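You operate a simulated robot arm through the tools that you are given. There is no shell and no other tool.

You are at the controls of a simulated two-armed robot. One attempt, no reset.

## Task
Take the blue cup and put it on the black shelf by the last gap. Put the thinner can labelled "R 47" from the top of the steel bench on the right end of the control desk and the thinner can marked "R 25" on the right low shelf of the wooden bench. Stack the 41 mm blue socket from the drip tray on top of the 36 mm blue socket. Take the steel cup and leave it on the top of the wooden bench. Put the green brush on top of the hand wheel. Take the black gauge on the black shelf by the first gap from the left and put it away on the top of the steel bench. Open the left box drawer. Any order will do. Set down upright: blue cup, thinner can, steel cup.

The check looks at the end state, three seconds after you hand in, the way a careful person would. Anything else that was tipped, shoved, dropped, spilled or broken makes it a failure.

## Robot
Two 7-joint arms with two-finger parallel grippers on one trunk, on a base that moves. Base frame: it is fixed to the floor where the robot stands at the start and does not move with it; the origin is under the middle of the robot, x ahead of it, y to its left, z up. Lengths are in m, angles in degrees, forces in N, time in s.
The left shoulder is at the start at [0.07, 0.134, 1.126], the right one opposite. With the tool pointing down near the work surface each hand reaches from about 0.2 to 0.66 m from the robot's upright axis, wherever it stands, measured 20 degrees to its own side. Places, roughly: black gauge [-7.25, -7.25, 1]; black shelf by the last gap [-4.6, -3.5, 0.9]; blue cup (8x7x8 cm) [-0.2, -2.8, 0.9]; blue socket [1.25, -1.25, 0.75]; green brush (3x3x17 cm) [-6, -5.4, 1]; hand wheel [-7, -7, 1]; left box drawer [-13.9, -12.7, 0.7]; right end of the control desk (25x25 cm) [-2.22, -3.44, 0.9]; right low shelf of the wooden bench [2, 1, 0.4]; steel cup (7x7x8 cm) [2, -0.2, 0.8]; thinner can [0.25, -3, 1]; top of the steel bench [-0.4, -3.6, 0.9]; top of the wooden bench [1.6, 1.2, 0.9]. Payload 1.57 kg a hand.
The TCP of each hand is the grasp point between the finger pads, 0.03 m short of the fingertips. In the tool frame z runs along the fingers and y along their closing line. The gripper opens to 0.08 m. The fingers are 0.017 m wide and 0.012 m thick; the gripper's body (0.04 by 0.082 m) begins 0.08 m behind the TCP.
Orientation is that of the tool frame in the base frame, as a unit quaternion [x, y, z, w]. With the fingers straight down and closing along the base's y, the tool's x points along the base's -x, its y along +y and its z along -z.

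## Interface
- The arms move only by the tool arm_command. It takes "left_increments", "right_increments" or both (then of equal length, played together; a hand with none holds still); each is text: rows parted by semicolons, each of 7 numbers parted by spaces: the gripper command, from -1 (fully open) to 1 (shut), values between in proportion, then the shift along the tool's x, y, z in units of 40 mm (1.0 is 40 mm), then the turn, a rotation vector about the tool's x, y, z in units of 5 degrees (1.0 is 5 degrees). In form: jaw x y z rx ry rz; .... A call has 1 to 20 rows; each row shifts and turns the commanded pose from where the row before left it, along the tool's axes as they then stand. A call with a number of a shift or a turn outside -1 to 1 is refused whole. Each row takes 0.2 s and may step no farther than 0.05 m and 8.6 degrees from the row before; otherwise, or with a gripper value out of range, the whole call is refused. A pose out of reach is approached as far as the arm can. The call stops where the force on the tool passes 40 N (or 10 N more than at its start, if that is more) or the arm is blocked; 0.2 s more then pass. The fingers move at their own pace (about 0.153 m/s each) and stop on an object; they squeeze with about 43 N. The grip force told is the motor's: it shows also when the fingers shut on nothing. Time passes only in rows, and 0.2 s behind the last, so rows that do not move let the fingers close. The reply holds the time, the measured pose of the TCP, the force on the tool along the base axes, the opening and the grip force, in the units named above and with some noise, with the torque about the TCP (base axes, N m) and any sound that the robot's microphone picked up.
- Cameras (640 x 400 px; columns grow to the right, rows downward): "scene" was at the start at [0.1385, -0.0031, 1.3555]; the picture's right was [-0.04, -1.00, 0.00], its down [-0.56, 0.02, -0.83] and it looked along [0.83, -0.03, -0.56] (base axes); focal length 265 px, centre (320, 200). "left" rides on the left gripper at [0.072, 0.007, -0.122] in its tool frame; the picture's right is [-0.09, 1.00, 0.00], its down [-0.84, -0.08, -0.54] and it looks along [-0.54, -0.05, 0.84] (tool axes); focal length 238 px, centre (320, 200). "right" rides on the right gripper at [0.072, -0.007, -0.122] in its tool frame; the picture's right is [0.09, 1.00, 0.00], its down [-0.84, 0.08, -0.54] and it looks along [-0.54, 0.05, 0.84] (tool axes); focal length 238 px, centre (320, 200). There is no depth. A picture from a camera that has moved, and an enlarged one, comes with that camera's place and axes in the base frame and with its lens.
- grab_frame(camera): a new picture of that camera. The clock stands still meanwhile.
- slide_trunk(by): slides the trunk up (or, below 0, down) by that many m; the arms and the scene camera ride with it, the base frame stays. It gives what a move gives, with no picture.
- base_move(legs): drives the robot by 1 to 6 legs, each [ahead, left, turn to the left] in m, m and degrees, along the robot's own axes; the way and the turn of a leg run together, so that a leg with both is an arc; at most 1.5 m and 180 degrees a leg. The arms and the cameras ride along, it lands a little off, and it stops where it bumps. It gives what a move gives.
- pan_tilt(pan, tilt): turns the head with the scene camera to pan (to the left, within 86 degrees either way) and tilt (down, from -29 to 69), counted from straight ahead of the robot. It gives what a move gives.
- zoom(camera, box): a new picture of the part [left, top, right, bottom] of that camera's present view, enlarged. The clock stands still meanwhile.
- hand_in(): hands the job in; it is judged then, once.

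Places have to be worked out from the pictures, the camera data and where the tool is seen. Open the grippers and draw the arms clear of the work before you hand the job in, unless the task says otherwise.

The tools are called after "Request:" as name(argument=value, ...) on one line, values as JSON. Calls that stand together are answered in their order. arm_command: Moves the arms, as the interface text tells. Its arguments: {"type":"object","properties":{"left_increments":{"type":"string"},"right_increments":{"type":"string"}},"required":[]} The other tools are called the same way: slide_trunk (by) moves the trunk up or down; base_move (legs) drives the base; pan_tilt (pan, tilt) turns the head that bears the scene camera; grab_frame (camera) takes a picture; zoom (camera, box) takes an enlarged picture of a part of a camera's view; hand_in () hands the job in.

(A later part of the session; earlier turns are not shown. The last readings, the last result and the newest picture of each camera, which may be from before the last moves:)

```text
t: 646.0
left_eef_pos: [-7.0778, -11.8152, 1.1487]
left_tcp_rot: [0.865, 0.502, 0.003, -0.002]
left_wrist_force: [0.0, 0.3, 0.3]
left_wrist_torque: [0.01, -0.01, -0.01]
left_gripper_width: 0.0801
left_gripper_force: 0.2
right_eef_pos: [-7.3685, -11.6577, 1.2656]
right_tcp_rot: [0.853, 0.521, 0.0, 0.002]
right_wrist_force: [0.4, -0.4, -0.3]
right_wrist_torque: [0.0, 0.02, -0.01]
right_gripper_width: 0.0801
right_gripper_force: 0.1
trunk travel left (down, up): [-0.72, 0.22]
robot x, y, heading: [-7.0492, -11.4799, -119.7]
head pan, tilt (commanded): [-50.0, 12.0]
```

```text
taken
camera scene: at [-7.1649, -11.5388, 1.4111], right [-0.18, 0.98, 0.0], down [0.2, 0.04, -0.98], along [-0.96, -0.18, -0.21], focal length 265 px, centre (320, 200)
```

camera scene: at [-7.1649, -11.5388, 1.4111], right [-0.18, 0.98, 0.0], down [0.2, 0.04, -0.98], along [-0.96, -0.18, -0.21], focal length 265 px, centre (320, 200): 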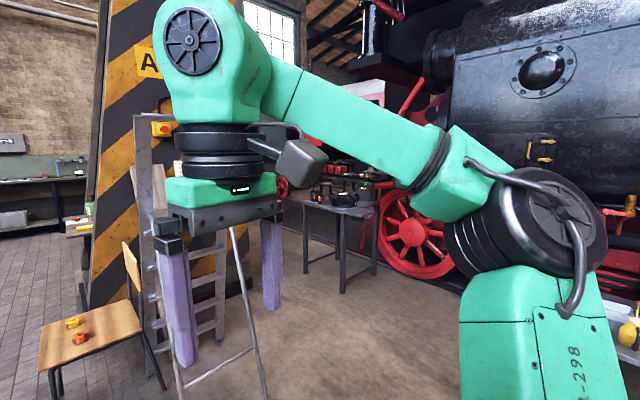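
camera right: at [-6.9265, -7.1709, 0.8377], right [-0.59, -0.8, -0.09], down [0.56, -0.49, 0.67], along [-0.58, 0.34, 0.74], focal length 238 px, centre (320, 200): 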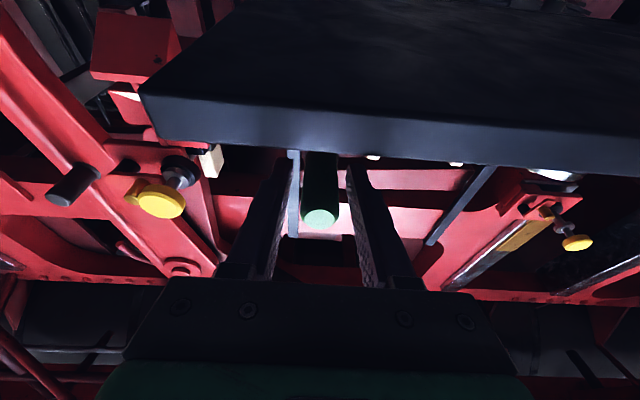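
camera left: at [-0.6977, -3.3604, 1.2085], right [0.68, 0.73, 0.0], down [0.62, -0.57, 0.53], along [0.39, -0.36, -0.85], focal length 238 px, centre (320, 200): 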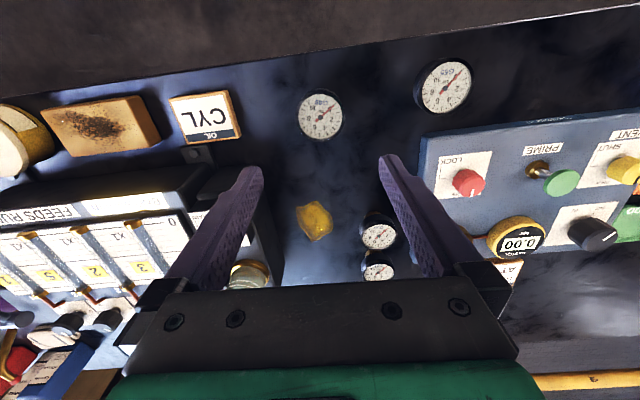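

The base got blocked on its left. I look left to see what's there and whether anything was displaced.

Request:
pan_tilt(pan=75, tilt=28)

Request:
grab_frame(camera="scene")

Request:
grab_frame(camera="left")

```text
t: 648.1
left_eef_pos: [-7.0771, -11.8153, 1.1486]
left_tcp_rot: [0.865, 0.502, 0.003, -0.001]
left_wrist_force: [0.4, 1.1, 0.2]
left_wrist_torque: [-0.02, -0.01, 0.0]
left_gripper_width: 0.08
left_gripper_force: 0.1
right_eef_pos: [-7.3679, -11.6578, 1.267]
right_tcp_rot: [0.853, 0.522, -0.001, 0.001]
right_wrist_force: [0.4, -0.2, -0.2]
right_wrist_torque: [0.02, -0.02, 0.03]
right_gripper_width: 0.0799
right_gripper_force: 0.1
trunk travel left (down, up): [-0.72, 0.22]
robot x, y, heading: [-7.0444, -11.4803, -119.8]
head pan, tilt (commanded): [75.0, 28.0]
```

```text
taken
camera scene: at [-7.0083, -11.5857, 1.3852], right [-0.7, -0.71, 0.0], down [-0.33, 0.33, -0.88], along [0.63, -0.62, -0.47], focal length 265 px, centre (320, 200)
```

scene: 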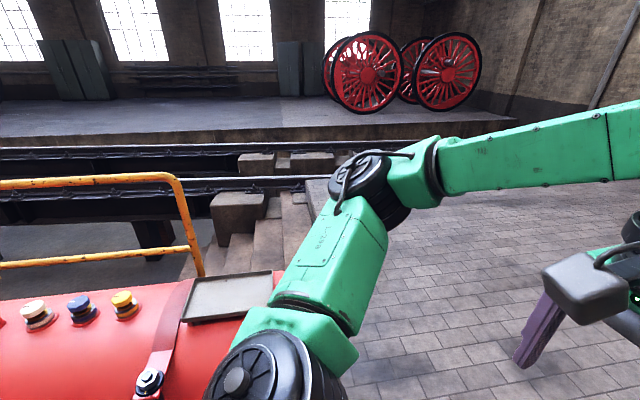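

```text
taken
camera left: at [-7.0361, -11.7564, 1.2697], right [0.82, -0.57, 0.0], down [-0.48, -0.69, 0.54], along [-0.31, -0.44, -0.84], focal length 238 px, centre (320, 200)
```

left: 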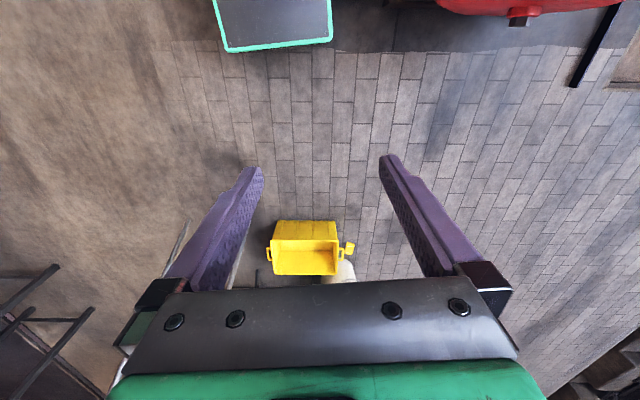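

It's a red tank on a stand to my left rear; its knobs and tray look undisturbed. I ease away from it, straighten, advance to i≈12.1 and then sidestep left between tank and yellow bin.

Request:
base_move(legs=[[0, -0.12, 0], [0, 0, -7.7], [0.55, 0, 0]])

Request:
pan_tilt(pan=60, tilt=28)

Request:
grab_frame(camera="scene")

Request:
grab_frame(camera="left")

```text
t: 652.7
left_eef_pos: [-7.5595, -12.1835, 1.1479]
left_tcp_rot: [0.898, 0.44, 0.003, -0.001]
left_wrist_force: [0.0, 0.4, -0.2]
left_wrist_torque: [0.0, 0.0, -0.01]
left_gripper_width: 0.08
left_gripper_force: 0.1
right_eef_pos: [-7.8248, -11.9863, 1.2665]
right_tcp_rot: [0.887, 0.462, 0.0, 0.002]
right_wrist_force: [0.0, -0.1, 0.0]
right_wrist_torque: [0.02, 0.0, 0.01]
right_gripper_width: 0.0803
right_gripper_force: 0.1
trunk travel left (down, up): [-0.72, 0.22]
robot x, y, heading: [-7.4847, -11.8541, -127.4]
head pan, tilt (commanded): [75.0, 28.0]
```

```text
t: 653.4
left_eef_pos: [-7.5595, -12.1849, 1.1485]
left_tcp_rot: [0.897, 0.441, 0.003, -0.002]
left_wrist_force: [0.1, 0.2, 0.5]
left_wrist_torque: [0.05, 0.0, -0.01]
left_gripper_width: 0.08
left_gripper_force: 0.0
right_eef_pos: [-7.8256, -11.9879, 1.2661]
right_tcp_rot: [0.887, 0.463, -0.001, 0.002]
right_wrist_force: [-0.4, -0.2, -0.7]
right_wrist_torque: [-0.02, 0.04, -0.01]
right_gripper_width: 0.08
right_gripper_force: 0.1
trunk travel left (down, up): [-0.72, 0.22]
robot x, y, heading: [-7.4864, -11.855, -127.2]
head pan, tilt (commanded): [60.0, 28.0]
```

```text
taken
camera scene: at [-7.4806, -11.9782, 1.3851], right [-0.92, -0.38, 0.0], down [-0.18, 0.43, -0.88], along [0.34, -0.82, -0.47], focal length 265 px, centre (320, 200)
```

scene: 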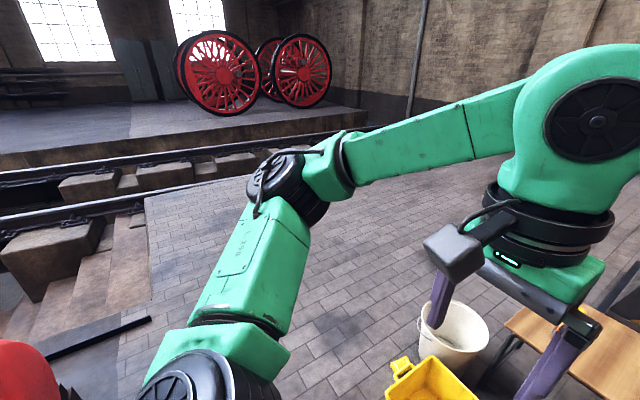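

```text
taken
camera left: at [-7.5111, -12.1316, 1.2696], right [0.73, -0.68, 0.0], down [-0.58, -0.62, 0.54], along [-0.36, -0.39, -0.84], focal length 238 px, centre (320, 200)
```

left: 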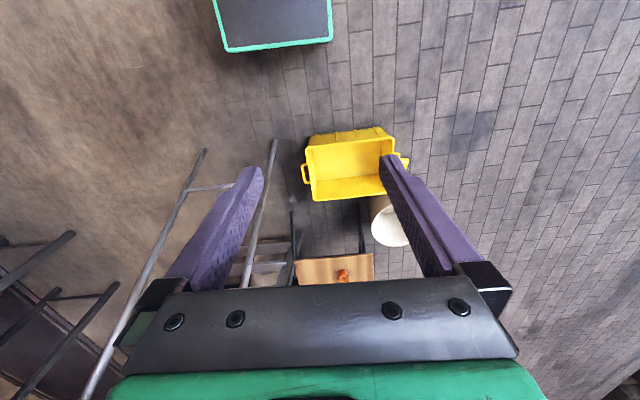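

Clear. I sidestep left, then diagonally forward to pass left of the bucket, keeping off the stone steps.

Request:
base_move(legs=[[0, 1.02, 0], [0.65, 0.35, 0]])

Request:
pan_tilt(pan=-15, tilt=18)

Request:
grab_frame(camera="scene")

```text
t: 662.3
left_eef_pos: [-6.8647, -13.5358, 1.1498]
left_tcp_rot: [0.896, 0.445, 0.003, -0.001]
left_wrist_force: [0.3, 0.4, -0.1]
left_wrist_torque: [0.01, 0.0, 0.01]
left_gripper_width: 0.0803
left_gripper_force: 0.1
right_eef_pos: [-7.1334, -13.3404, 1.2672]
right_tcp_rot: [0.885, 0.466, -0.001, 0.002]
right_wrist_force: [0.7, -1.4, -0.2]
right_wrist_torque: [0.0, 0.01, 0.01]
right_gripper_width: 0.0799
right_gripper_force: 0.0
trunk travel left (down, up): [-0.72, 0.22]
robot x, y, heading: [-6.7923, -13.2069, -127.0]
head pan, tilt (commanded): [60.0, 28.0]
```

```text
t: 663.8
left_eef_pos: [-6.8657, -13.5363, 1.148]
left_tcp_rot: [0.895, 0.445, 0.004, -0.001]
left_wrist_force: [-0.6, -0.3, 0.4]
left_wrist_torque: [-0.02, 0.02, 0.03]
left_gripper_width: 0.08
left_gripper_force: 0.0
right_eef_pos: [-7.1348, -13.3418, 1.2666]
right_tcp_rot: [0.885, 0.466, -0.001, 0.002]
right_wrist_force: [0.8, 0.5, -0.3]
right_wrist_torque: [0.0, 0.01, 0.03]
right_gripper_width: 0.0802
right_gripper_force: 0.0
trunk travel left (down, up): [-0.72, 0.22]
robot x, y, heading: [-6.793, -13.2061, -126.9]
head pan, tilt (commanded): [-15.0, 18.0]
```

```text
taken
camera scene: at [-6.8975, -13.303, 1.4013], right [-0.62, 0.79, 0.0], down [0.24, 0.19, -0.95], along [-0.75, -0.59, -0.31], focal length 265 px, centre (320, 200)
```

scene: 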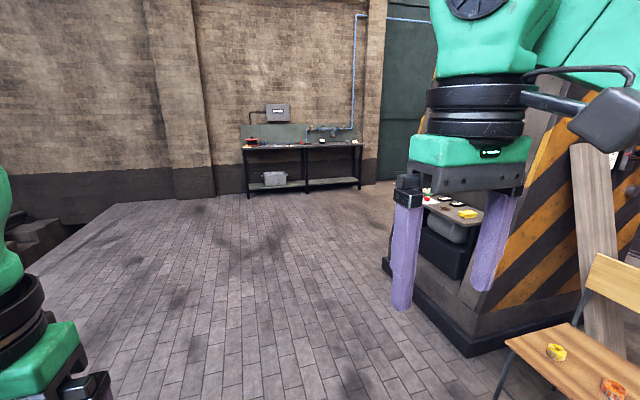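

Past the bucket. The way ahead is open behind the pillar; I drive ahead ~2.85 m, turn right and look along the end wall.

Request:
base_move(legs=[[1.45, 0, -0.5], [1.4, 0, 0], [0, 0, -90]])

Request:
pan_tilt(pan=0, tilt=12)

Request:
grab_frame(camera="scene")

```text
t: 681.4
left_eef_pos: [-8.8745, -15.396, 1.1486]
left_tcp_rot: [0.947, -0.32, 0.003, 0.002]
left_wrist_force: [-0.6, -0.8, 0.6]
left_wrist_torque: [-0.01, 0.0, -0.01]
left_gripper_width: 0.0801
left_gripper_force: 0.0
right_eef_pos: [-8.6793, -15.1291, 1.2665]
right_tcp_rot: [0.955, -0.297, -0.002, 0.001]
right_wrist_force: [0.5, 0.9, -0.1]
right_wrist_torque: [0.01, 0.01, 0.01]
right_gripper_width: 0.0797
right_gripper_force: 0.1
trunk travel left (down, up): [-0.72, 0.22]
robot x, y, heading: [-8.5462, -15.4692, 142.7]
head pan, tilt (commanded): [-15.0, 18.0]
```

```text
t: 682.2
left_eef_pos: [-8.8729, -15.3979, 1.1486]
left_tcp_rot: [0.948, -0.32, 0.003, 0.002]
left_wrist_force: [-0.2, 0.6, -0.4]
left_wrist_torque: [0.01, 0.0, -0.01]
left_gripper_width: 0.0804
left_gripper_force: 0.1
right_eef_pos: [-8.6788, -15.1289, 1.2669]
right_tcp_rot: [0.955, -0.298, -0.002, 0.0]
right_wrist_force: [-0.1, -0.4, 0.0]
right_wrist_torque: [0.01, -0.02, -0.01]
right_gripper_width: 0.0802
right_gripper_force: 0.1
trunk travel left (down, up): [-0.72, 0.22]
robot x, y, heading: [-8.5437, -15.4681, 142.7]
head pan, tilt (commanded): [0.0, 12.0]
```

```text
taken
camera scene: at [-8.6575, -15.3828, 1.411], right [0.6, 0.8, 0.0], down [0.17, -0.13, -0.98], along [-0.78, 0.59, -0.21], focal length 265 px, centre (320, 200)
```

scene: 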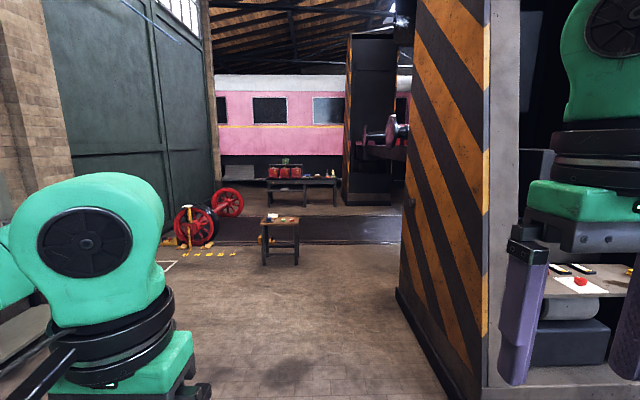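

The rough place projects onto a dark workbench with red boxes in the distance. I zoom.

Request:
zoom(camera="scene", box=[240, 150, 360, 220])

Request:
zoom(camera="scene", box=[150, 170, 350, 290])

```text
5.33 times, centred on (300, 185) of scene
camera zoom: at [-8.6575, -15.3828, 1.411], right [0.6, 0.8, 0.0], down [0.17, -0.13, -0.98], along [-0.78, 0.59, -0.21], focal length 1416 px, centre (427, 280)
```

zoom: 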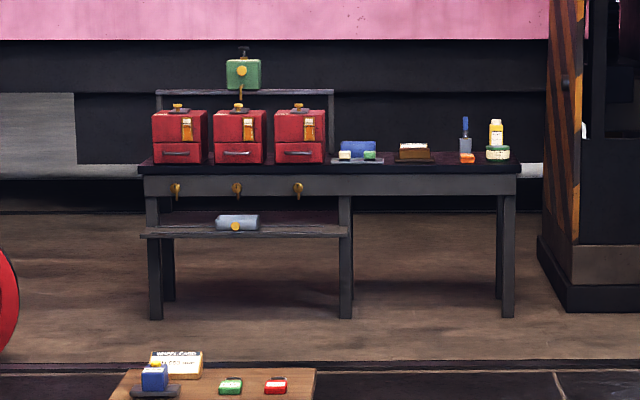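

```text
3.20 times, centred on (250, 230) of scene
camera zoom: at [-8.6575, -15.3828, 1.411], right [0.6, 0.8, 0.0], down [0.17, -0.13, -0.98], along [-0.78, 0.59, -0.21], focal length 849 px, centre (544, 104)
```

zoom: 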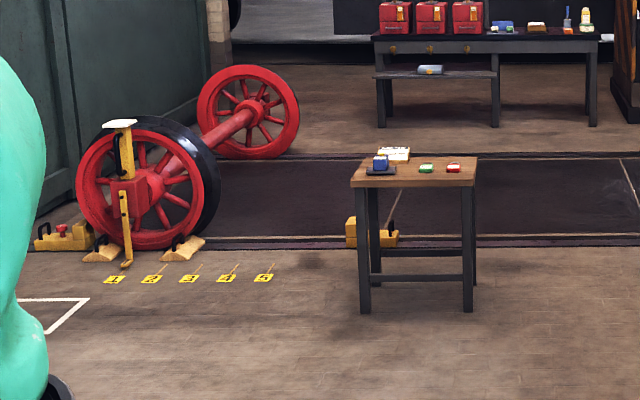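

Three red boxes stand on that bench, each with a small drawer; the left one is at ≈(-13.98,-12.64,0.7). I drive past the pillar, then sidestep right of the stool (avoiding floor tags), and continue across the track.

Request:
base_move(legs=[[1.4, 0, 0], [1.25, 0, 0], [0, -0.42, 0]])

Request:
pan_tilt(pan=10, tilt=22)

Request:
grab_frame(camera="scene")

```text
t: 697.3
left_eef_pos: [-10.7366, -13.4643, 1.1479]
left_tcp_rot: [0.947, -0.321, 0.003, 0.001]
left_wrist_force: [0.4, -0.1, 0.7]
left_wrist_torque: [0.01, -0.02, -0.01]
left_gripper_width: 0.0799
left_gripper_force: 0.0
right_eef_pos: [-10.5408, -13.1962, 1.2667]
right_tcp_rot: [0.954, -0.299, -0.002, 0.0]
right_wrist_force: [-0.4, -0.9, 0.7]
right_wrist_torque: [0.02, 0.01, 0.0]
right_gripper_width: 0.0799
right_gripper_force: 0.1
trunk travel left (down, up): [-0.72, 0.22]
robot x, y, heading: [-10.404, -13.5383, 142.9]
head pan, tilt (commanded): [0.0, 12.0]
```

```text
t: 698.0
left_eef_pos: [-10.7357, -13.4617, 1.1478]
left_tcp_rot: [0.947, -0.321, 0.002, 0.002]
left_wrist_force: [0.2, -0.2, 0.3]
left_wrist_torque: [0.01, -0.01, 0.01]
left_gripper_width: 0.0799
left_gripper_force: 0.0
right_eef_pos: [-10.5391, -13.195, 1.2662]
right_tcp_rot: [0.954, -0.299, -0.001, 0.001]
right_wrist_force: [-0.1, -0.9, 0.9]
right_wrist_torque: [0.02, -0.03, -0.01]
right_gripper_width: 0.08
right_gripper_force: 0.1
trunk travel left (down, up): [-0.72, 0.22]
robot x, y, heading: [-10.407, -13.5344, 142.6]
head pan, tilt (commanded): [10.0, 22.0]
```

```text
taken
camera scene: at [-10.5279, -13.4623, 1.3948], right [0.46, 0.89, 0.0], down [0.33, -0.17, -0.93], along [-0.82, 0.42, -0.37], focal length 265 px, centre (320, 200)
```

scene: 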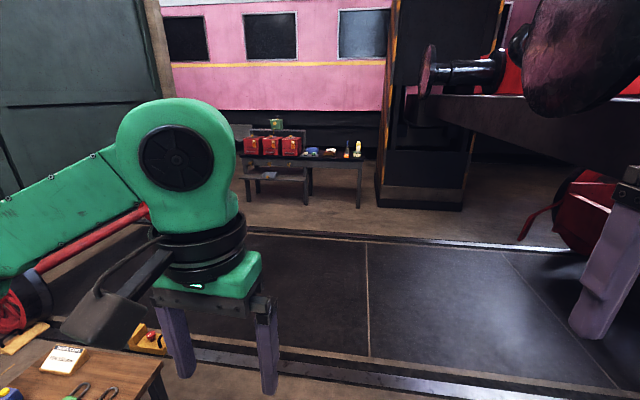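

Locomotive buffers hang high on the right, so I lower the trunk 0.3 m, shift slightly left, and edge forward to the first rail, checking for tilt.

Request:
slide_trunk(by=-0.3)

Request:
base_move(legs=[[0.2, 0.08, 0], [0.8, 0, 0]])

Request:
grab_frame(camera="scene")

```text
t: 701.0
left_eef_pos: [-10.7357, -13.4632, 0.8494]
left_tcp_rot: [0.947, -0.322, 0.003, 0.002]
left_wrist_force: [1.0, 0.0, -0.8]
left_wrist_torque: [0.0, 0.0, -0.01]
left_gripper_width: 0.0801
left_gripper_force: 0.0
right_eef_pos: [-10.5395, -13.1956, 0.9668]
right_tcp_rot: [0.954, -0.299, -0.002, 0.001]
right_wrist_force: [-0.3, -0.1, 0.0]
right_wrist_torque: [-0.02, 0.02, 0.0]
right_gripper_width: 0.0801
right_gripper_force: 0.1
trunk travel left (down, up): [-0.42, 0.52]
robot x, y, heading: [-10.4055, -13.5368, 142.7]
head pan, tilt (commanded): [10.0, 22.0]
```

```text
t: 706.6
left_eef_pos: [-11.5909, -12.9229, 0.8492]
left_tcp_rot: [0.949, -0.316, 0.004, 0.0]
left_wrist_force: [-0.9, 1.0, -0.9]
left_wrist_torque: [0.01, 0.01, 0.01]
left_gripper_width: 0.0802
left_gripper_force: 0.0
right_eef_pos: [-11.3981, -12.6542, 0.9669]
right_tcp_rot: [0.956, -0.294, -0.001, 0.001]
right_wrist_force: [0.4, 0.9, 0.4]
right_wrist_torque: [-0.01, 0.03, 0.01]
right_gripper_width: 0.08
right_gripper_force: 0.0
trunk travel left (down, up): [-0.42, 0.52]
robot x, y, heading: [-11.2584, -12.9913, 143.3]
head pan, tilt (commanded): [10.0, 22.0]
```

```text
taken
camera scene: at [-11.3836, -12.9221, 1.0947], right [0.45, 0.89, 0.0], down [0.34, -0.17, -0.93], along [-0.83, 0.42, -0.38], focal length 265 px, centre (320, 200)
```

scene: 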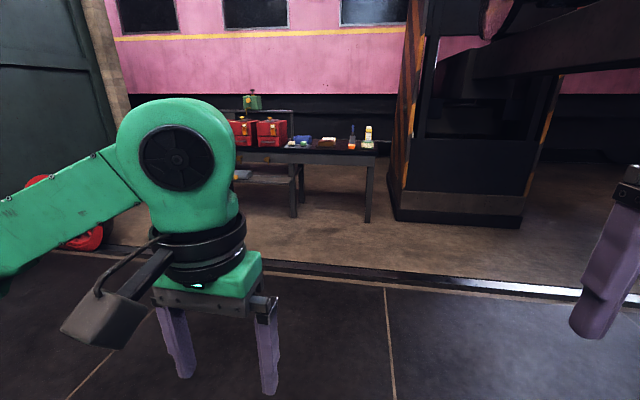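

No tilt. I check the wheelset on the left, since I need to work next to it.

Request:
pan_tilt(pan=45, tilt=20)

Request:
grab_frame(camera="scene")

```text
t: 707.6
left_eef_pos: [-11.5912, -12.9243, 0.8477]
left_tcp_rot: [0.949, -0.315, 0.003, 0.0]
left_wrist_force: [-0.3, 0.0, -0.6]
left_wrist_torque: [0.04, 0.03, -0.05]
left_gripper_width: 0.0803
left_gripper_force: 0.0
right_eef_pos: [-11.3988, -12.6542, 0.9662]
right_tcp_rot: [0.956, -0.294, -0.002, 0.0]
right_wrist_force: [0.4, -0.1, -1.1]
right_wrist_torque: [0.01, 0.04, 0.01]
right_gripper_width: 0.08
right_gripper_force: 0.0
trunk travel left (down, up): [-0.42, 0.52]
robot x, y, heading: [-11.2579, -12.9954, 143.4]
head pan, tilt (commanded): [45.0, 20.0]
```

```text
taken
camera scene: at [-11.3926, -12.9773, 1.098], right [-0.14, 0.99, 0.0], down [0.34, 0.05, -0.94], along [-0.93, -0.14, -0.34], focal length 265 px, centre (320, 200)
```

scene: 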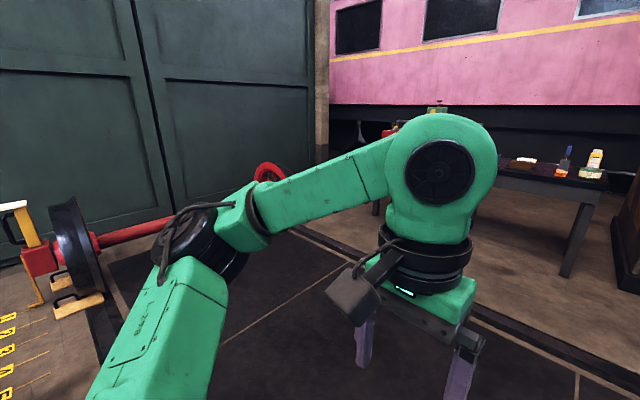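

The wheelset occupies i≥16.75, so I'll stand at i≈16.4 and use the left arm. I drive ahead along i≈15.3 to s≈-4.1 in front of the bench.

Request:
base_move(legs=[[0.9, 0, -0.6], [0.65, 0, 0]])

Request:
pan_tilt(pan=45, tilt=25)

Request:
grab_frame(camera="scene")

```text
t: 715.6
left_eef_pos: [-12.8313, -11.9771, 0.8477]
left_tcp_rot: [0.947, -0.323, 0.003, 0.0]
left_wrist_force: [-0.4, -0.5, -0.9]
left_wrist_torque: [0.0, -0.03, -0.02]
left_gripper_width: 0.0802
left_gripper_force: 0.0
right_eef_pos: [-12.6343, -11.7102, 0.9666]
right_tcp_rot: [0.954, -0.301, -0.002, 0.0]
right_wrist_force: [-1.0, -0.5, 0.8]
right_wrist_torque: [-0.02, 0.0, 0.01]
right_gripper_width: 0.08
right_gripper_force: 0.1
trunk travel left (down, up): [-0.42, 0.52]
robot x, y, heading: [-12.5031, -12.05, 142.5]
head pan, tilt (commanded): [45.0, 20.0]
```

```text
t: 716.3
left_eef_pos: [-12.8311, -11.9772, 0.8486]
left_tcp_rot: [0.946, -0.323, 0.003, 0.001]
left_wrist_force: [0.0, 0.7, 0.2]
left_wrist_torque: [-0.02, 0.01, -0.02]
left_gripper_width: 0.0802
left_gripper_force: 0.0
right_eef_pos: [-12.6335, -11.7103, 0.9673]
right_tcp_rot: [0.954, -0.301, -0.003, 0.0]
right_wrist_force: [-1.1, -0.4, 0.5]
right_wrist_torque: [-0.01, 0.02, -0.02]
right_gripper_width: 0.0797
right_gripper_force: 0.1
trunk travel left (down, up): [-0.42, 0.52]
robot x, y, heading: [-12.5018, -12.052, 142.7]
head pan, tilt (commanded): [45.0, 25.0]
```

```text
taken
camera scene: at [-12.6322, -12.0332, 1.09], right [-0.13, 0.99, 0.0], down [0.42, 0.06, -0.91], along [-0.9, -0.12, -0.42], focal length 265 px, centre (320, 200)
```

scene: 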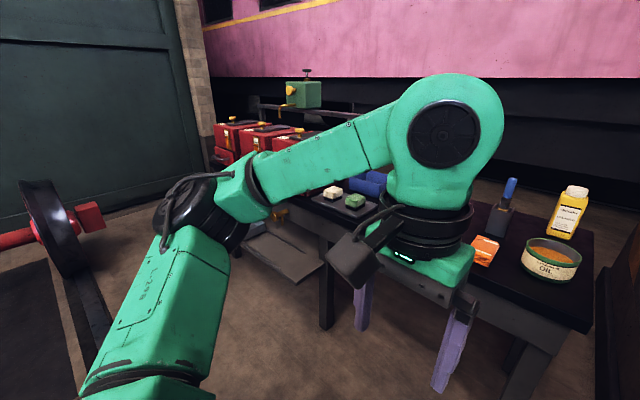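

In front of the bench. I sidestep left ~0.95 m to come before the left box and look.

Request:
base_move(legs=[[0.05, 0.95, 0]])

Request:
pan_tilt(pan=10, tilt=25)

Request:
grab_frame(camera="scene")

Request:
grab_frame(camera="left")

```text
t: 721.2
left_eef_pos: [-13.444, -12.6981, 0.8469]
left_tcp_rot: [0.947, -0.321, 0.003, 0.001]
left_wrist_force: [-0.4, 0.3, 0.0]
left_wrist_torque: [0.03, 0.0, -0.04]
left_gripper_width: 0.0801
left_gripper_force: 0.1
right_eef_pos: [-13.2483, -12.431, 0.967]
right_tcp_rot: [0.954, -0.299, -0.002, 0.0]
right_wrist_force: [-1.1, 0.4, 0.7]
right_wrist_torque: [0.01, 0.0, -0.02]
right_gripper_width: 0.08
right_gripper_force: 0.0
trunk travel left (down, up): [-0.42, 0.52]
robot x, y, heading: [-13.1137, -12.7731, 142.8]
head pan, tilt (commanded): [45.0, 25.0]
```

```text
t: 722.2
left_eef_pos: [-13.4444, -12.6981, 0.8489]
left_tcp_rot: [0.947, -0.321, 0.005, 0.001]
left_wrist_force: [0.1, 0.0, 0.9]
left_wrist_torque: [-0.01, 0.02, 0.04]
left_gripper_width: 0.08
left_gripper_force: 0.2
right_eef_pos: [-13.2486, -12.4306, 0.9668]
right_tcp_rot: [0.954, -0.299, -0.002, 0.0]
right_wrist_force: [-0.3, -0.4, -0.6]
right_wrist_torque: [0.01, 0.0, -0.01]
right_gripper_width: 0.0799
right_gripper_force: 0.0
trunk travel left (down, up): [-0.42, 0.52]
robot x, y, heading: [-13.1133, -12.7755, 142.6]
head pan, tilt (commanded): [10.0, 25.0]
```

```text
taken
camera scene: at [-13.2357, -12.6991, 1.0899], right [0.46, 0.89, 0.0], down [0.38, -0.19, -0.91], along [-0.81, 0.41, -0.42], focal length 265 px, centre (320, 200)
```

scene: 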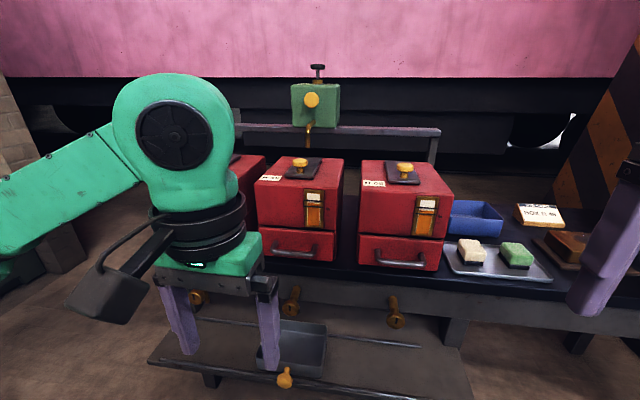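

```text
taken
camera left: at [-13.3916, -12.746, 0.9697], right [-0.68, -0.73, 0.0], down [-0.62, 0.57, 0.54], along [-0.39, 0.36, -0.84], focal length 238 px, centre (320, 200)
```

left: 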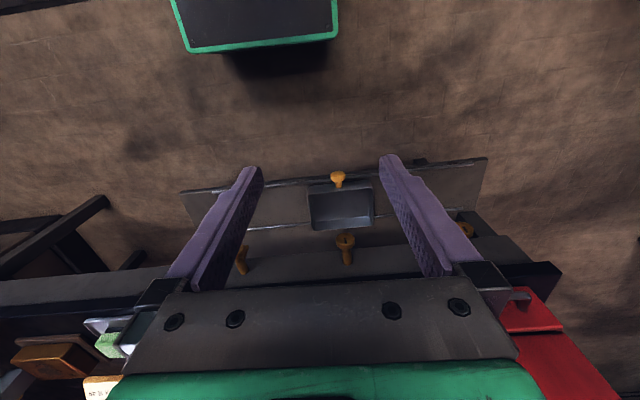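

The boxes have bottom drawers with bar handles. I zoom on the visible ones to study the handle geometry.

Request:
zoom(camera="scene", box=[240, 140, 460, 290])

Request:
zoom(camera="scene", box=[250, 220, 350, 280])

Request:
grab_frame(camera="right")

```text
2.67 times, centred on (350, 215) of scene
camera zoom: at [-13.2357, -12.6991, 1.0899], right [0.46, 0.89, 0.0], down [0.38, -0.19, -0.91], along [-0.81, 0.41, -0.42], focal length 708 px, centre (240, 160)
```

zoom: 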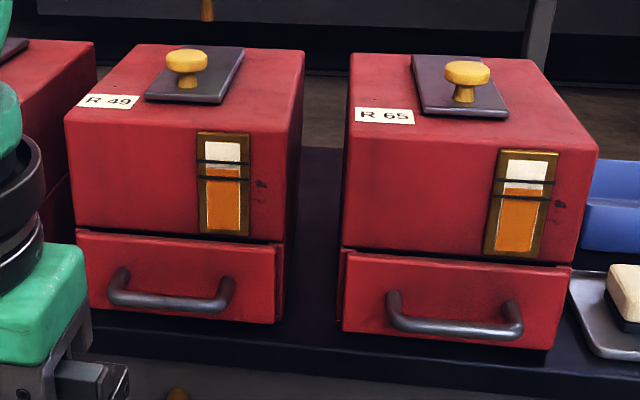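

```text
6.40 times, centred on (300, 250) of scene
camera zoom: at [-13.2357, -12.6991, 1.0899], right [0.46, 0.89, 0.0], down [0.38, -0.19, -0.91], along [-0.81, 0.41, -0.42], focal length 1699 px, centre (448, -120)
```

zoom: 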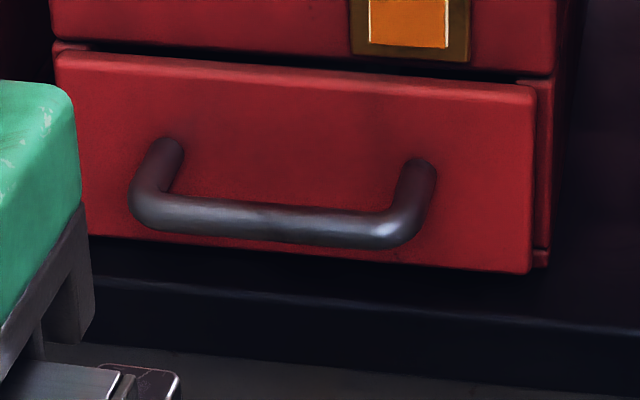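

```text
taken
camera right: at [-13.1848, -12.4663, 1.088], right [-0.49, -0.87, 0.0], down [-0.73, 0.41, 0.55], along [-0.48, 0.27, -0.84], focal length 238 px, centre (320, 200)
```

right: 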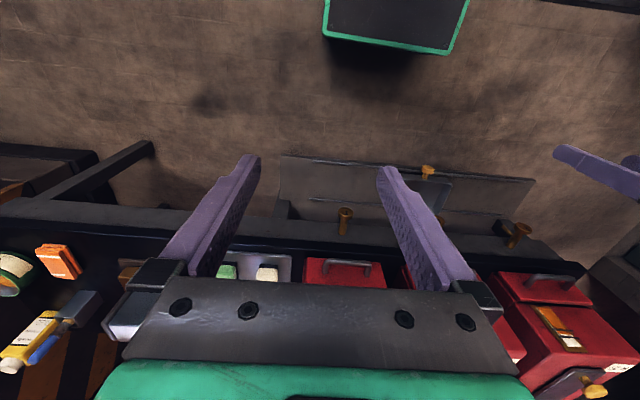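

The U-handle stands ~4 cm off the drawer face: I can hook it with closed fingers from above. The right camera sees the left box; I zoom there.

Request:
zoom(camera="right", box=[470, 240, 640, 380])

Request:
zoom(camera="right", box=[280, 230, 460, 300])

```text
2.86 times, centred on (555, 310) of right
camera zoom: at [-13.1848, -12.4663, 1.088], right [-0.49, -0.87, 0.0], down [-0.73, 0.41, 0.55], along [-0.48, 0.27, -0.84], focal length 681 px, centre (-351, -114)
```

zoom: 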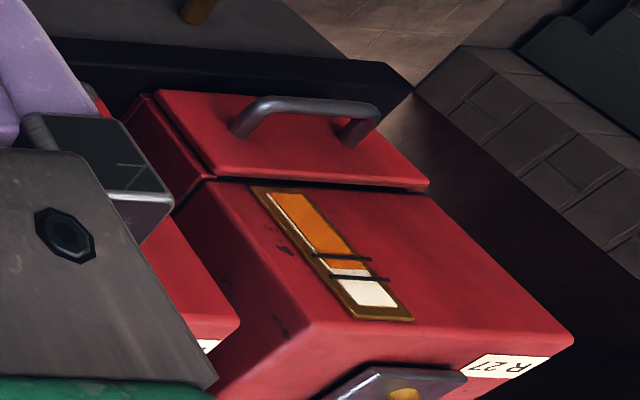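

```text
3.56 times, centred on (370, 265) of right
camera zoom: at [-13.1848, -12.4663, 1.088], right [-0.49, -0.87, 0.0], down [-0.73, 0.41, 0.55], along [-0.48, 0.27, -0.84], focal length 848 px, centre (142, -31)
```

zoom: 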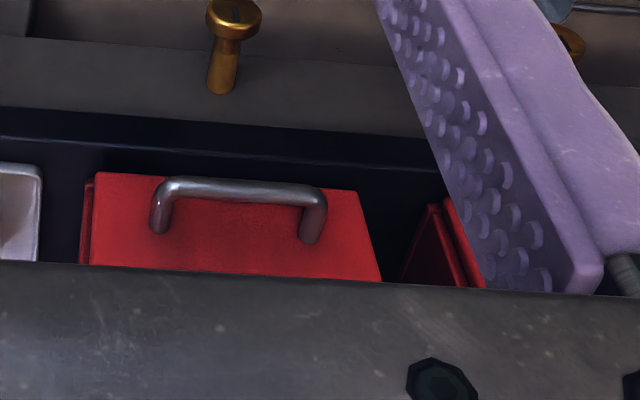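

Left handle ≈ (-13.865,-12.722,0.712), drawer face ~4 cm behind it. I'll hook it with closed fingers pitched ~70°. First I close and pitch the left hand, raise it a bit, and move the base closer.

Request:
arm_command(left_increments="1 0.6 0 -0.6 0 0 0; 1 0.6 0 -0.6 0 0 0; 1 0 0 -0.6 0 0 0; 1 0 0 0 0 -1 0; 1 0 0 0 0 -1 0; 1 0 0 0 0 -1 0; 1 0 0 0 0 -1 0; 1 0 0 0 0 0 0")

Request:
pan_tilt(pan=80, tilt=40)

Request:
grab_frame(camera="scene")

```text
t: 724.0
left_eef_pos: [-13.4058, -12.7275, 0.9208]
left_tcp_rot: [0.933, -0.317, -0.163, -0.055]
left_wrist_force: [0.2, -0.4, -0.3]
left_wrist_torque: [0.0, -0.01, 0.01]
left_gripper_width: 0.0
left_gripper_force: 21.4
right_eef_pos: [-13.248, -12.4323, 0.9663]
right_tcp_rot: [0.954, -0.298, -0.002, 0.0]
right_wrist_force: [-0.3, 0.3, 0.5]
right_wrist_torque: [0.02, -0.01, 0.02]
right_gripper_width: 0.0798
right_gripper_force: 0.1
trunk travel left (down, up): [-0.42, 0.52]
robot x, y, heading: [-13.1164, -12.7732, 142.6]
head pan, tilt (commanded): [10.0, 25.0]
```

```text
t: 725.4
left_eef_pos: [-13.4066, -12.7266, 0.9214]
left_tcp_rot: [0.933, -0.317, -0.161, -0.054]
left_wrist_force: [0.1, 0.1, 0.7]
left_wrist_torque: [0.0, 0.0, -0.02]
left_gripper_width: 0.0001
left_gripper_force: 21.1
right_eef_pos: [-13.2481, -12.4319, 0.9661]
right_tcp_rot: [0.954, -0.299, -0.002, 0.0]
right_wrist_force: [0.3, -0.5, 0.0]
right_wrist_torque: [-0.03, 0.01, -0.03]
right_gripper_width: 0.0801
right_gripper_force: 0.1
trunk travel left (down, up): [-0.42, 0.52]
robot x, y, heading: [-13.112, -12.7721, 142.7]
head pan, tilt (commanded): [80.0, 40.0]
```

```text
taken
camera scene: at [-13.2162, -12.7989, 1.0666], right [-0.68, 0.73, 0.0], down [0.47, 0.44, -0.77], along [-0.56, -0.52, -0.64], focal length 265 px, centre (320, 200)
```

scene: 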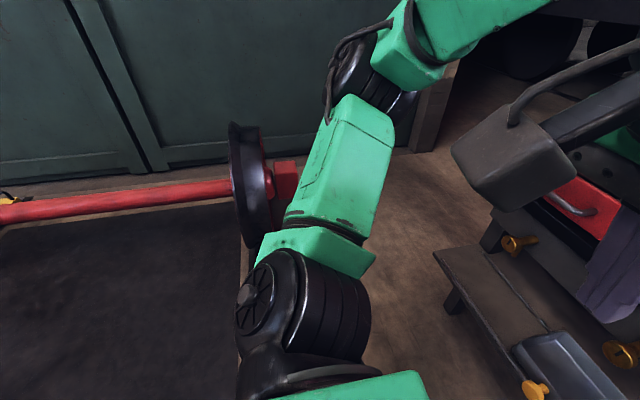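

The wheel is clear (near edge i≈16.9). I move 0.18 m left and 0.21 m ahead.

Request:
base_move(legs=[[0, 0.18, 0], [0.2, 0, 0]])

Request:
pan_tilt(pan=5, tilt=35)

Request:
grab_frame(camera="scene")

Request:
grab_frame(camera="left")

Request:
grab_frame(camera="right")

```text
t: 728.1
left_eef_pos: [-13.674, -12.7501, 0.9206]
left_tcp_rot: [0.934, -0.315, -0.161, -0.053]
left_wrist_force: [0.3, -1.1, -0.2]
left_wrist_torque: [-0.01, -0.02, -0.02]
left_gripper_width: 0.0003
left_gripper_force: 20.9
right_eef_pos: [-13.5153, -12.4533, 0.9669]
right_tcp_rot: [0.954, -0.299, -0.001, 0.0]
right_wrist_force: [-0.4, 0.2, 0.5]
right_wrist_torque: [0.01, 0.0, -0.02]
right_gripper_width: 0.0798
right_gripper_force: 0.0
trunk travel left (down, up): [-0.42, 0.52]
robot x, y, heading: [-13.3805, -12.7901, 142.8]
head pan, tilt (commanded): [80.0, 40.0]
```

```text
t: 729.6
left_eef_pos: [-13.6733, -12.7505, 0.9204]
left_tcp_rot: [0.933, -0.316, -0.161, -0.055]
left_wrist_force: [0.0, 1.4, -0.3]
left_wrist_torque: [-0.03, 0.01, 0.0]
left_gripper_width: 0.0
left_gripper_force: 21.2
right_eef_pos: [-13.5146, -12.4546, 0.9662]
right_tcp_rot: [0.955, -0.298, -0.002, 0.001]
right_wrist_force: [0.1, -0.6, -0.1]
right_wrist_torque: [0.02, -0.03, 0.01]
right_gripper_width: 0.0801
right_gripper_force: 0.1
trunk travel left (down, up): [-0.42, 0.52]
robot x, y, heading: [-13.3814, -12.7938, 142.7]
head pan, tilt (commanded): [5.0, 35.0]
```

```text
taken
camera scene: at [-13.4946, -12.7166, 1.0742], right [0.53, 0.85, 0.0], down [0.49, -0.31, -0.82], along [-0.69, 0.44, -0.57], focal length 265 px, centre (320, 200)
```

scene: 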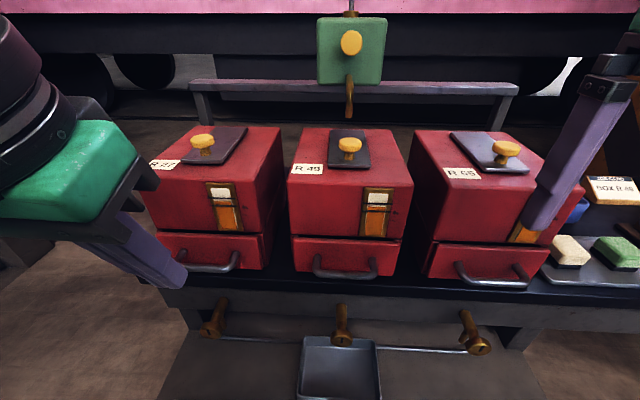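

```text
taken
camera left: at [-13.5907, -12.8203, 1.0104], right [-0.67, -0.74, 0.03], down [-0.43, 0.43, 0.79], along [-0.6, 0.52, -0.61], focal length 238 px, centre (320, 200)
```

left: 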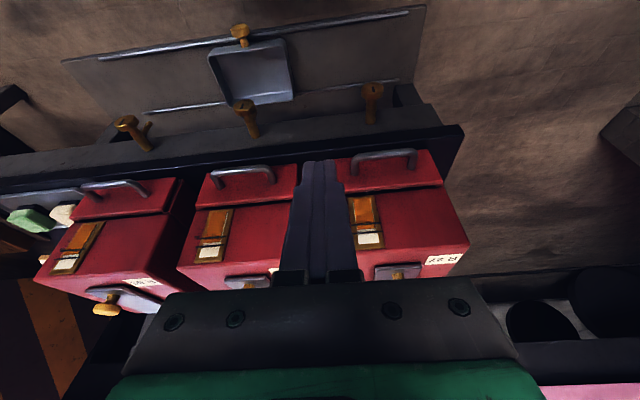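

```text
taken
camera right: at [-13.4515, -12.4886, 1.088], right [-0.49, -0.87, 0.0], down [-0.73, 0.41, 0.55], along [-0.48, 0.27, -0.84], focal length 238 px, centre (320, 200)
```

right: 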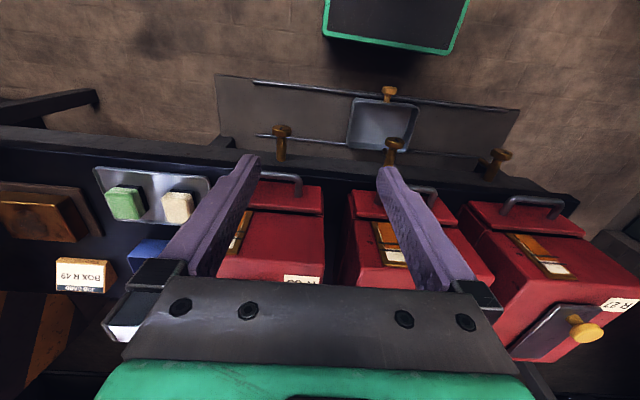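

Both hand cameras see the left box (R 27) handle. I zoom both for an accurate fix.

Request:
zoom(camera="left", box=[330, 130, 450, 200])

Request:
zoom(camera="right", box=[480, 170, 600, 250])

Request:
zoom(camera="scene", box=[140, 210, 280, 290])

```text
5.33 times, centred on (390, 165) of left
camera zoom: at [-13.5907, -12.8203, 1.0104], right [-0.67, -0.74, 0.03], down [-0.43, 0.43, 0.79], along [-0.6, 0.52, -0.61], focal length 1271 px, centre (-53, 387)
```

zoom: 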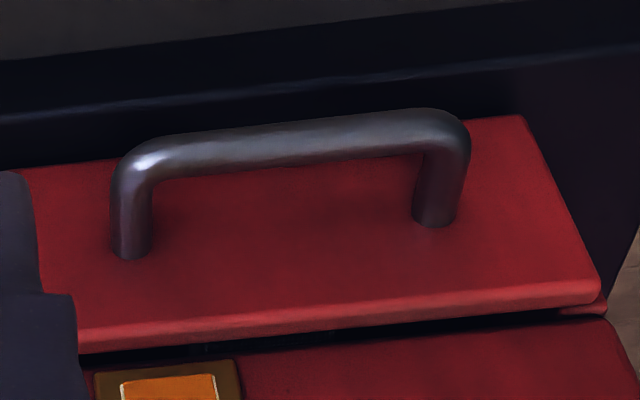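

```text
5.00 times, centred on (540, 210) of right
camera zoom: at [-13.4515, -12.4886, 1.088], right [-0.49, -0.87, 0.0], down [-0.73, 0.41, 0.55], along [-0.48, 0.27, -0.84], focal length 1192 px, centre (-780, 150)
```

zoom: 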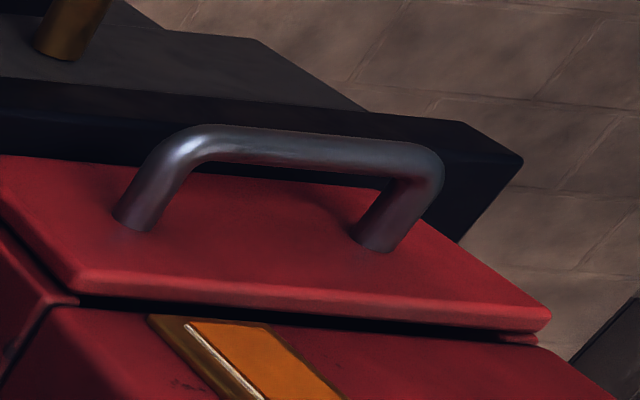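

```text
4.57 times, centred on (210, 250) of scene
camera zoom: at [-13.4946, -12.7166, 1.0742], right [0.53, 0.85, 0.0], down [0.49, -0.31, -0.82], along [-0.69, 0.44, -0.57], focal length 1214 px, centre (823, -29)
```

zoom: 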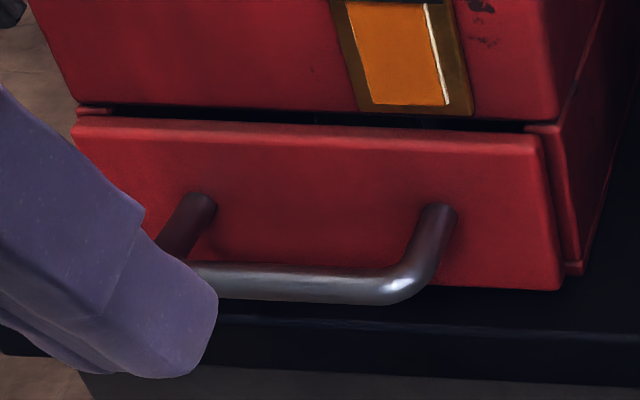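

Bar centre fixed at (-13.867,-12.728,0.7105) with a ~3.3 cm clear gap behind it. I bring the closed fingers above the gap (TCP z≈0.80).

Request:
arm_command(left_increments="1 -0.557 0.4154 0.73 0 0 0; 1 -0.557 0.4154 0.73 0 0 0; 1 -0.557 0.4154 0.73 0 0 0; 1 -0.557 0.4154 0.73 0 0 0; 1 -0.557 0.4154 0.73 0 0 0; 1 -0.557 0.4154 0.73 0 0 0; 1 0 0 0 0 0 0")

Request:
grab_frame(camera="left")

Request:
zoom(camera="right", box=[460, 140, 640, 260])

Request:
zoom(camera="scene", box=[100, 150, 300, 300])

```text
t: 731.2
left_eef_pos: [-13.8813, -12.716, 0.8009]
left_tcp_rot: [0.933, -0.316, -0.162, -0.053]
left_wrist_force: [-0.4, 0.0, -0.4]
left_wrist_torque: [0.01, -0.02, -0.02]
left_gripper_width: 0.0004
left_gripper_force: 21.1
right_eef_pos: [-13.5143, -12.4545, 0.9671]
right_tcp_rot: [0.954, -0.298, -0.001, 0.001]
right_wrist_force: [-0.5, -0.5, 0.3]
right_wrist_torque: [-0.01, 0.03, -0.02]
right_gripper_width: 0.0803
right_gripper_force: 0.0
trunk travel left (down, up): [-0.42, 0.52]
robot x, y, heading: [-13.3834, -12.7944, 142.8]
head pan, tilt (commanded): [5.0, 35.0]
```

```text
taken
camera left: at [-13.7991, -12.7868, 0.89], right [-0.67, -0.74, 0.03], down [-0.43, 0.43, 0.79], along [-0.6, 0.52, -0.61], focal length 238 px, centre (320, 200)
```

left: 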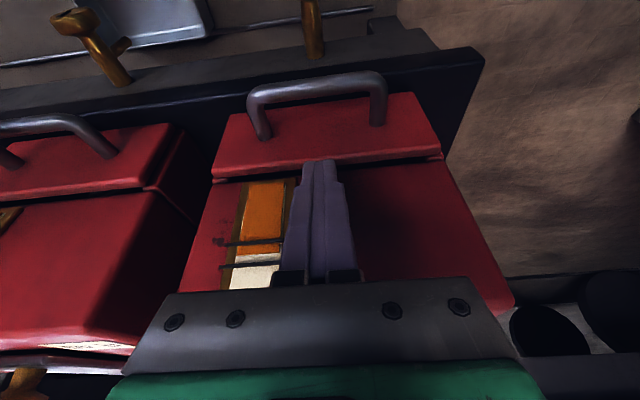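

```text
3.33 times, centred on (550, 200) of right
camera zoom: at [-13.4511, -12.4886, 1.0881], right [-0.49, -0.87, 0.0], down [-0.73, 0.41, 0.55], along [-0.48, 0.27, -0.84], focal length 794 px, centre (-447, 200)
```

zoom: 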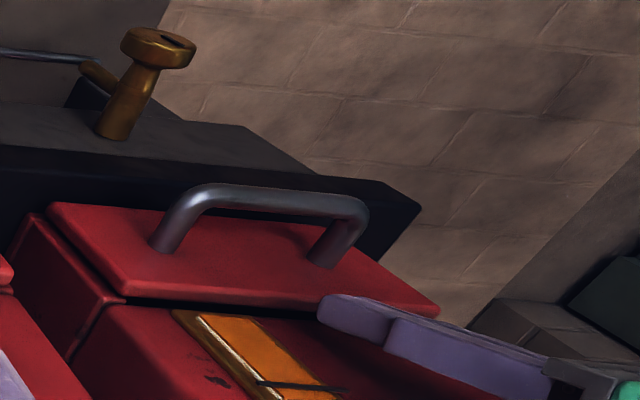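

```text
2.67 times, centred on (200, 225) of scene
camera zoom: at [-13.4941, -12.7166, 1.0742], right [0.53, 0.85, 0.0], down [0.49, -0.31, -0.82], along [-0.69, 0.44, -0.57], focal length 708 px, centre (640, 133)
```

zoom: 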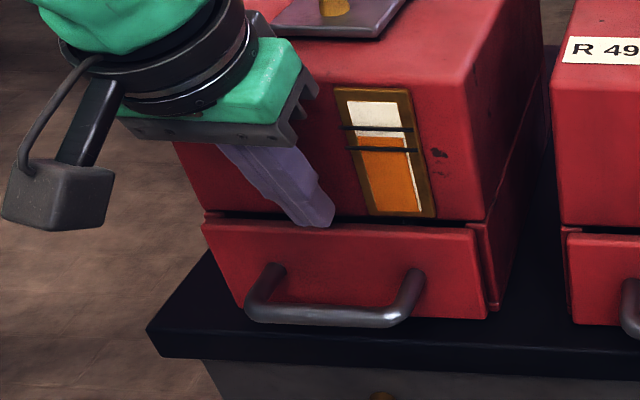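

Fingers sit above the gap. I descend vertically ~8 cm to insert them behind the bar.

Request:
arm_command(left_increments="1 0.19 0 0.43 0 0 0; 1 0.153 0 0.43 0 0 0; 1 0.153 0 0.43 0 0 0; 1 0 0 0 0 0 0")

Request:
zoom(camera="right", box=[460, 140, 640, 260])

Request:
zoom(camera="scene", box=[140, 190, 280, 300])

```text
t: 732.2
left_eef_pos: [-13.8796, -12.7172, 0.7448]
left_tcp_rot: [0.934, -0.316, -0.161, -0.055]
left_wrist_force: [-0.1, -0.5, -0.6]
left_wrist_torque: [0.02, 0.01, -0.02]
left_gripper_width: 0.0001
left_gripper_force: 21.6
right_eef_pos: [-13.5144, -12.4527, 0.9654]
right_tcp_rot: [0.954, -0.299, -0.002, 0.0]
right_wrist_force: [0.8, -1.0, 0.1]
right_wrist_torque: [-0.01, 0.0, 0.01]
right_gripper_width: 0.08
right_gripper_force: 0.1
trunk travel left (down, up): [-0.42, 0.52]
robot x, y, heading: [-13.3778, -12.7961, 142.9]
head pan, tilt (commanded): [5.0, 35.0]
```

```text
3.33 times, centred on (550, 200) of right
camera zoom: at [-13.4515, -12.4885, 1.088], right [-0.49, -0.87, 0.0], down [-0.73, 0.41, 0.55], along [-0.48, 0.27, -0.84], focal length 794 px, centre (-447, 200)
```

zoom: 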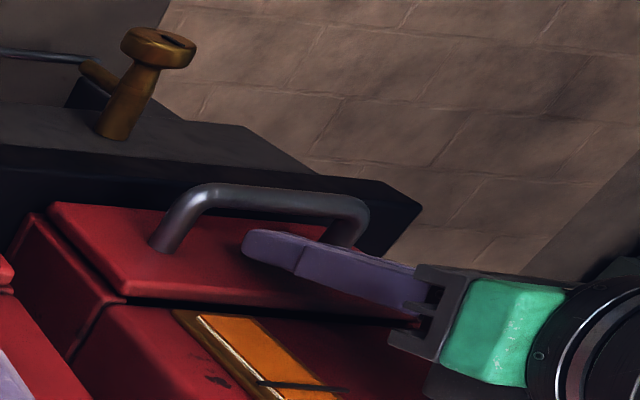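

```text
3.64 times, centred on (210, 245) of scene
camera zoom: at [-13.4945, -12.7165, 1.0742], right [0.53, 0.85, 0.0], down [0.49, -0.31, -0.82], along [-0.69, 0.44, -0.57], focal length 965 px, centre (720, 36)
```

zoom: 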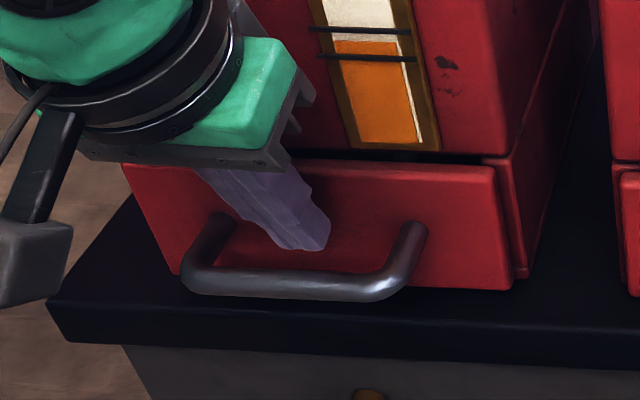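

The fingertips are behind the bar at its level. I go down another ~2.8 cm.

Request:
arm_command(left_increments="1 0.118 0 0.33 0 0 0; 1 0.118 0 0.33 0 0 0; 1 0 0 0 0 0 0")

Request:
zoom(camera="right", box=[460, 140, 640, 260])

Request:
zoom(camera="scene", box=[140, 190, 280, 300])

```text
t: 733.0
left_eef_pos: [-13.8798, -12.717, 0.7181]
left_tcp_rot: [0.933, -0.316, -0.161, -0.055]
left_wrist_force: [-2.1, 2.4, 1.1]
left_wrist_torque: [0.0, -0.02, -0.02]
left_gripper_width: 0.0
left_gripper_force: 21.3
right_eef_pos: [-13.5156, -12.4527, 0.9669]
right_tcp_rot: [0.954, -0.298, -0.001, -0.001]
right_wrist_force: [0.0, -0.3, 0.9]
right_wrist_torque: [-0.02, -0.01, 0.0]
right_gripper_width: 0.0799
right_gripper_force: 0.1
trunk travel left (down, up): [-0.42, 0.52]
robot x, y, heading: [-13.3823, -12.7947, 143.0]
head pan, tilt (commanded): [5.0, 35.0]
```

```text
3.33 times, centred on (550, 200) of right
camera zoom: at [-13.4516, -12.4884, 1.088], right [-0.49, -0.87, 0.0], down [-0.73, 0.41, 0.55], along [-0.48, 0.27, -0.84], focal length 794 px, centre (-447, 200)
```

zoom: 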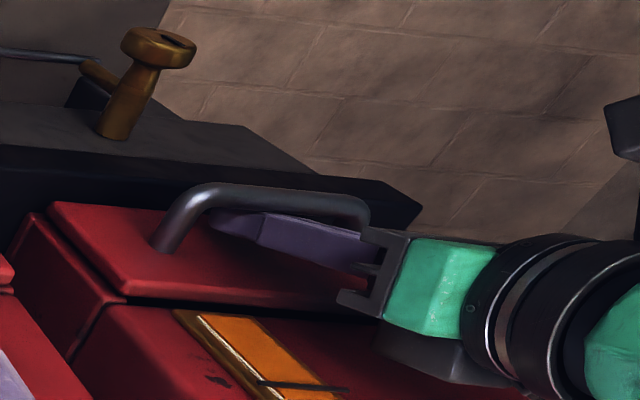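

```text
3.64 times, centred on (210, 245) of scene
camera zoom: at [-13.4947, -12.7164, 1.0742], right [0.53, 0.85, 0.0], down [0.49, -0.31, -0.82], along [-0.69, 0.44, -0.57], focal length 965 px, centre (720, 36)
```

zoom: 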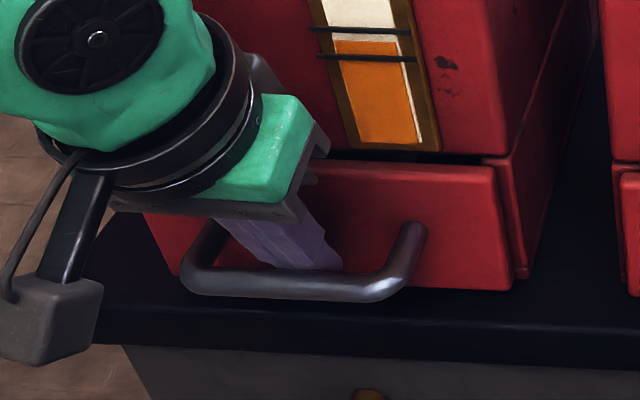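

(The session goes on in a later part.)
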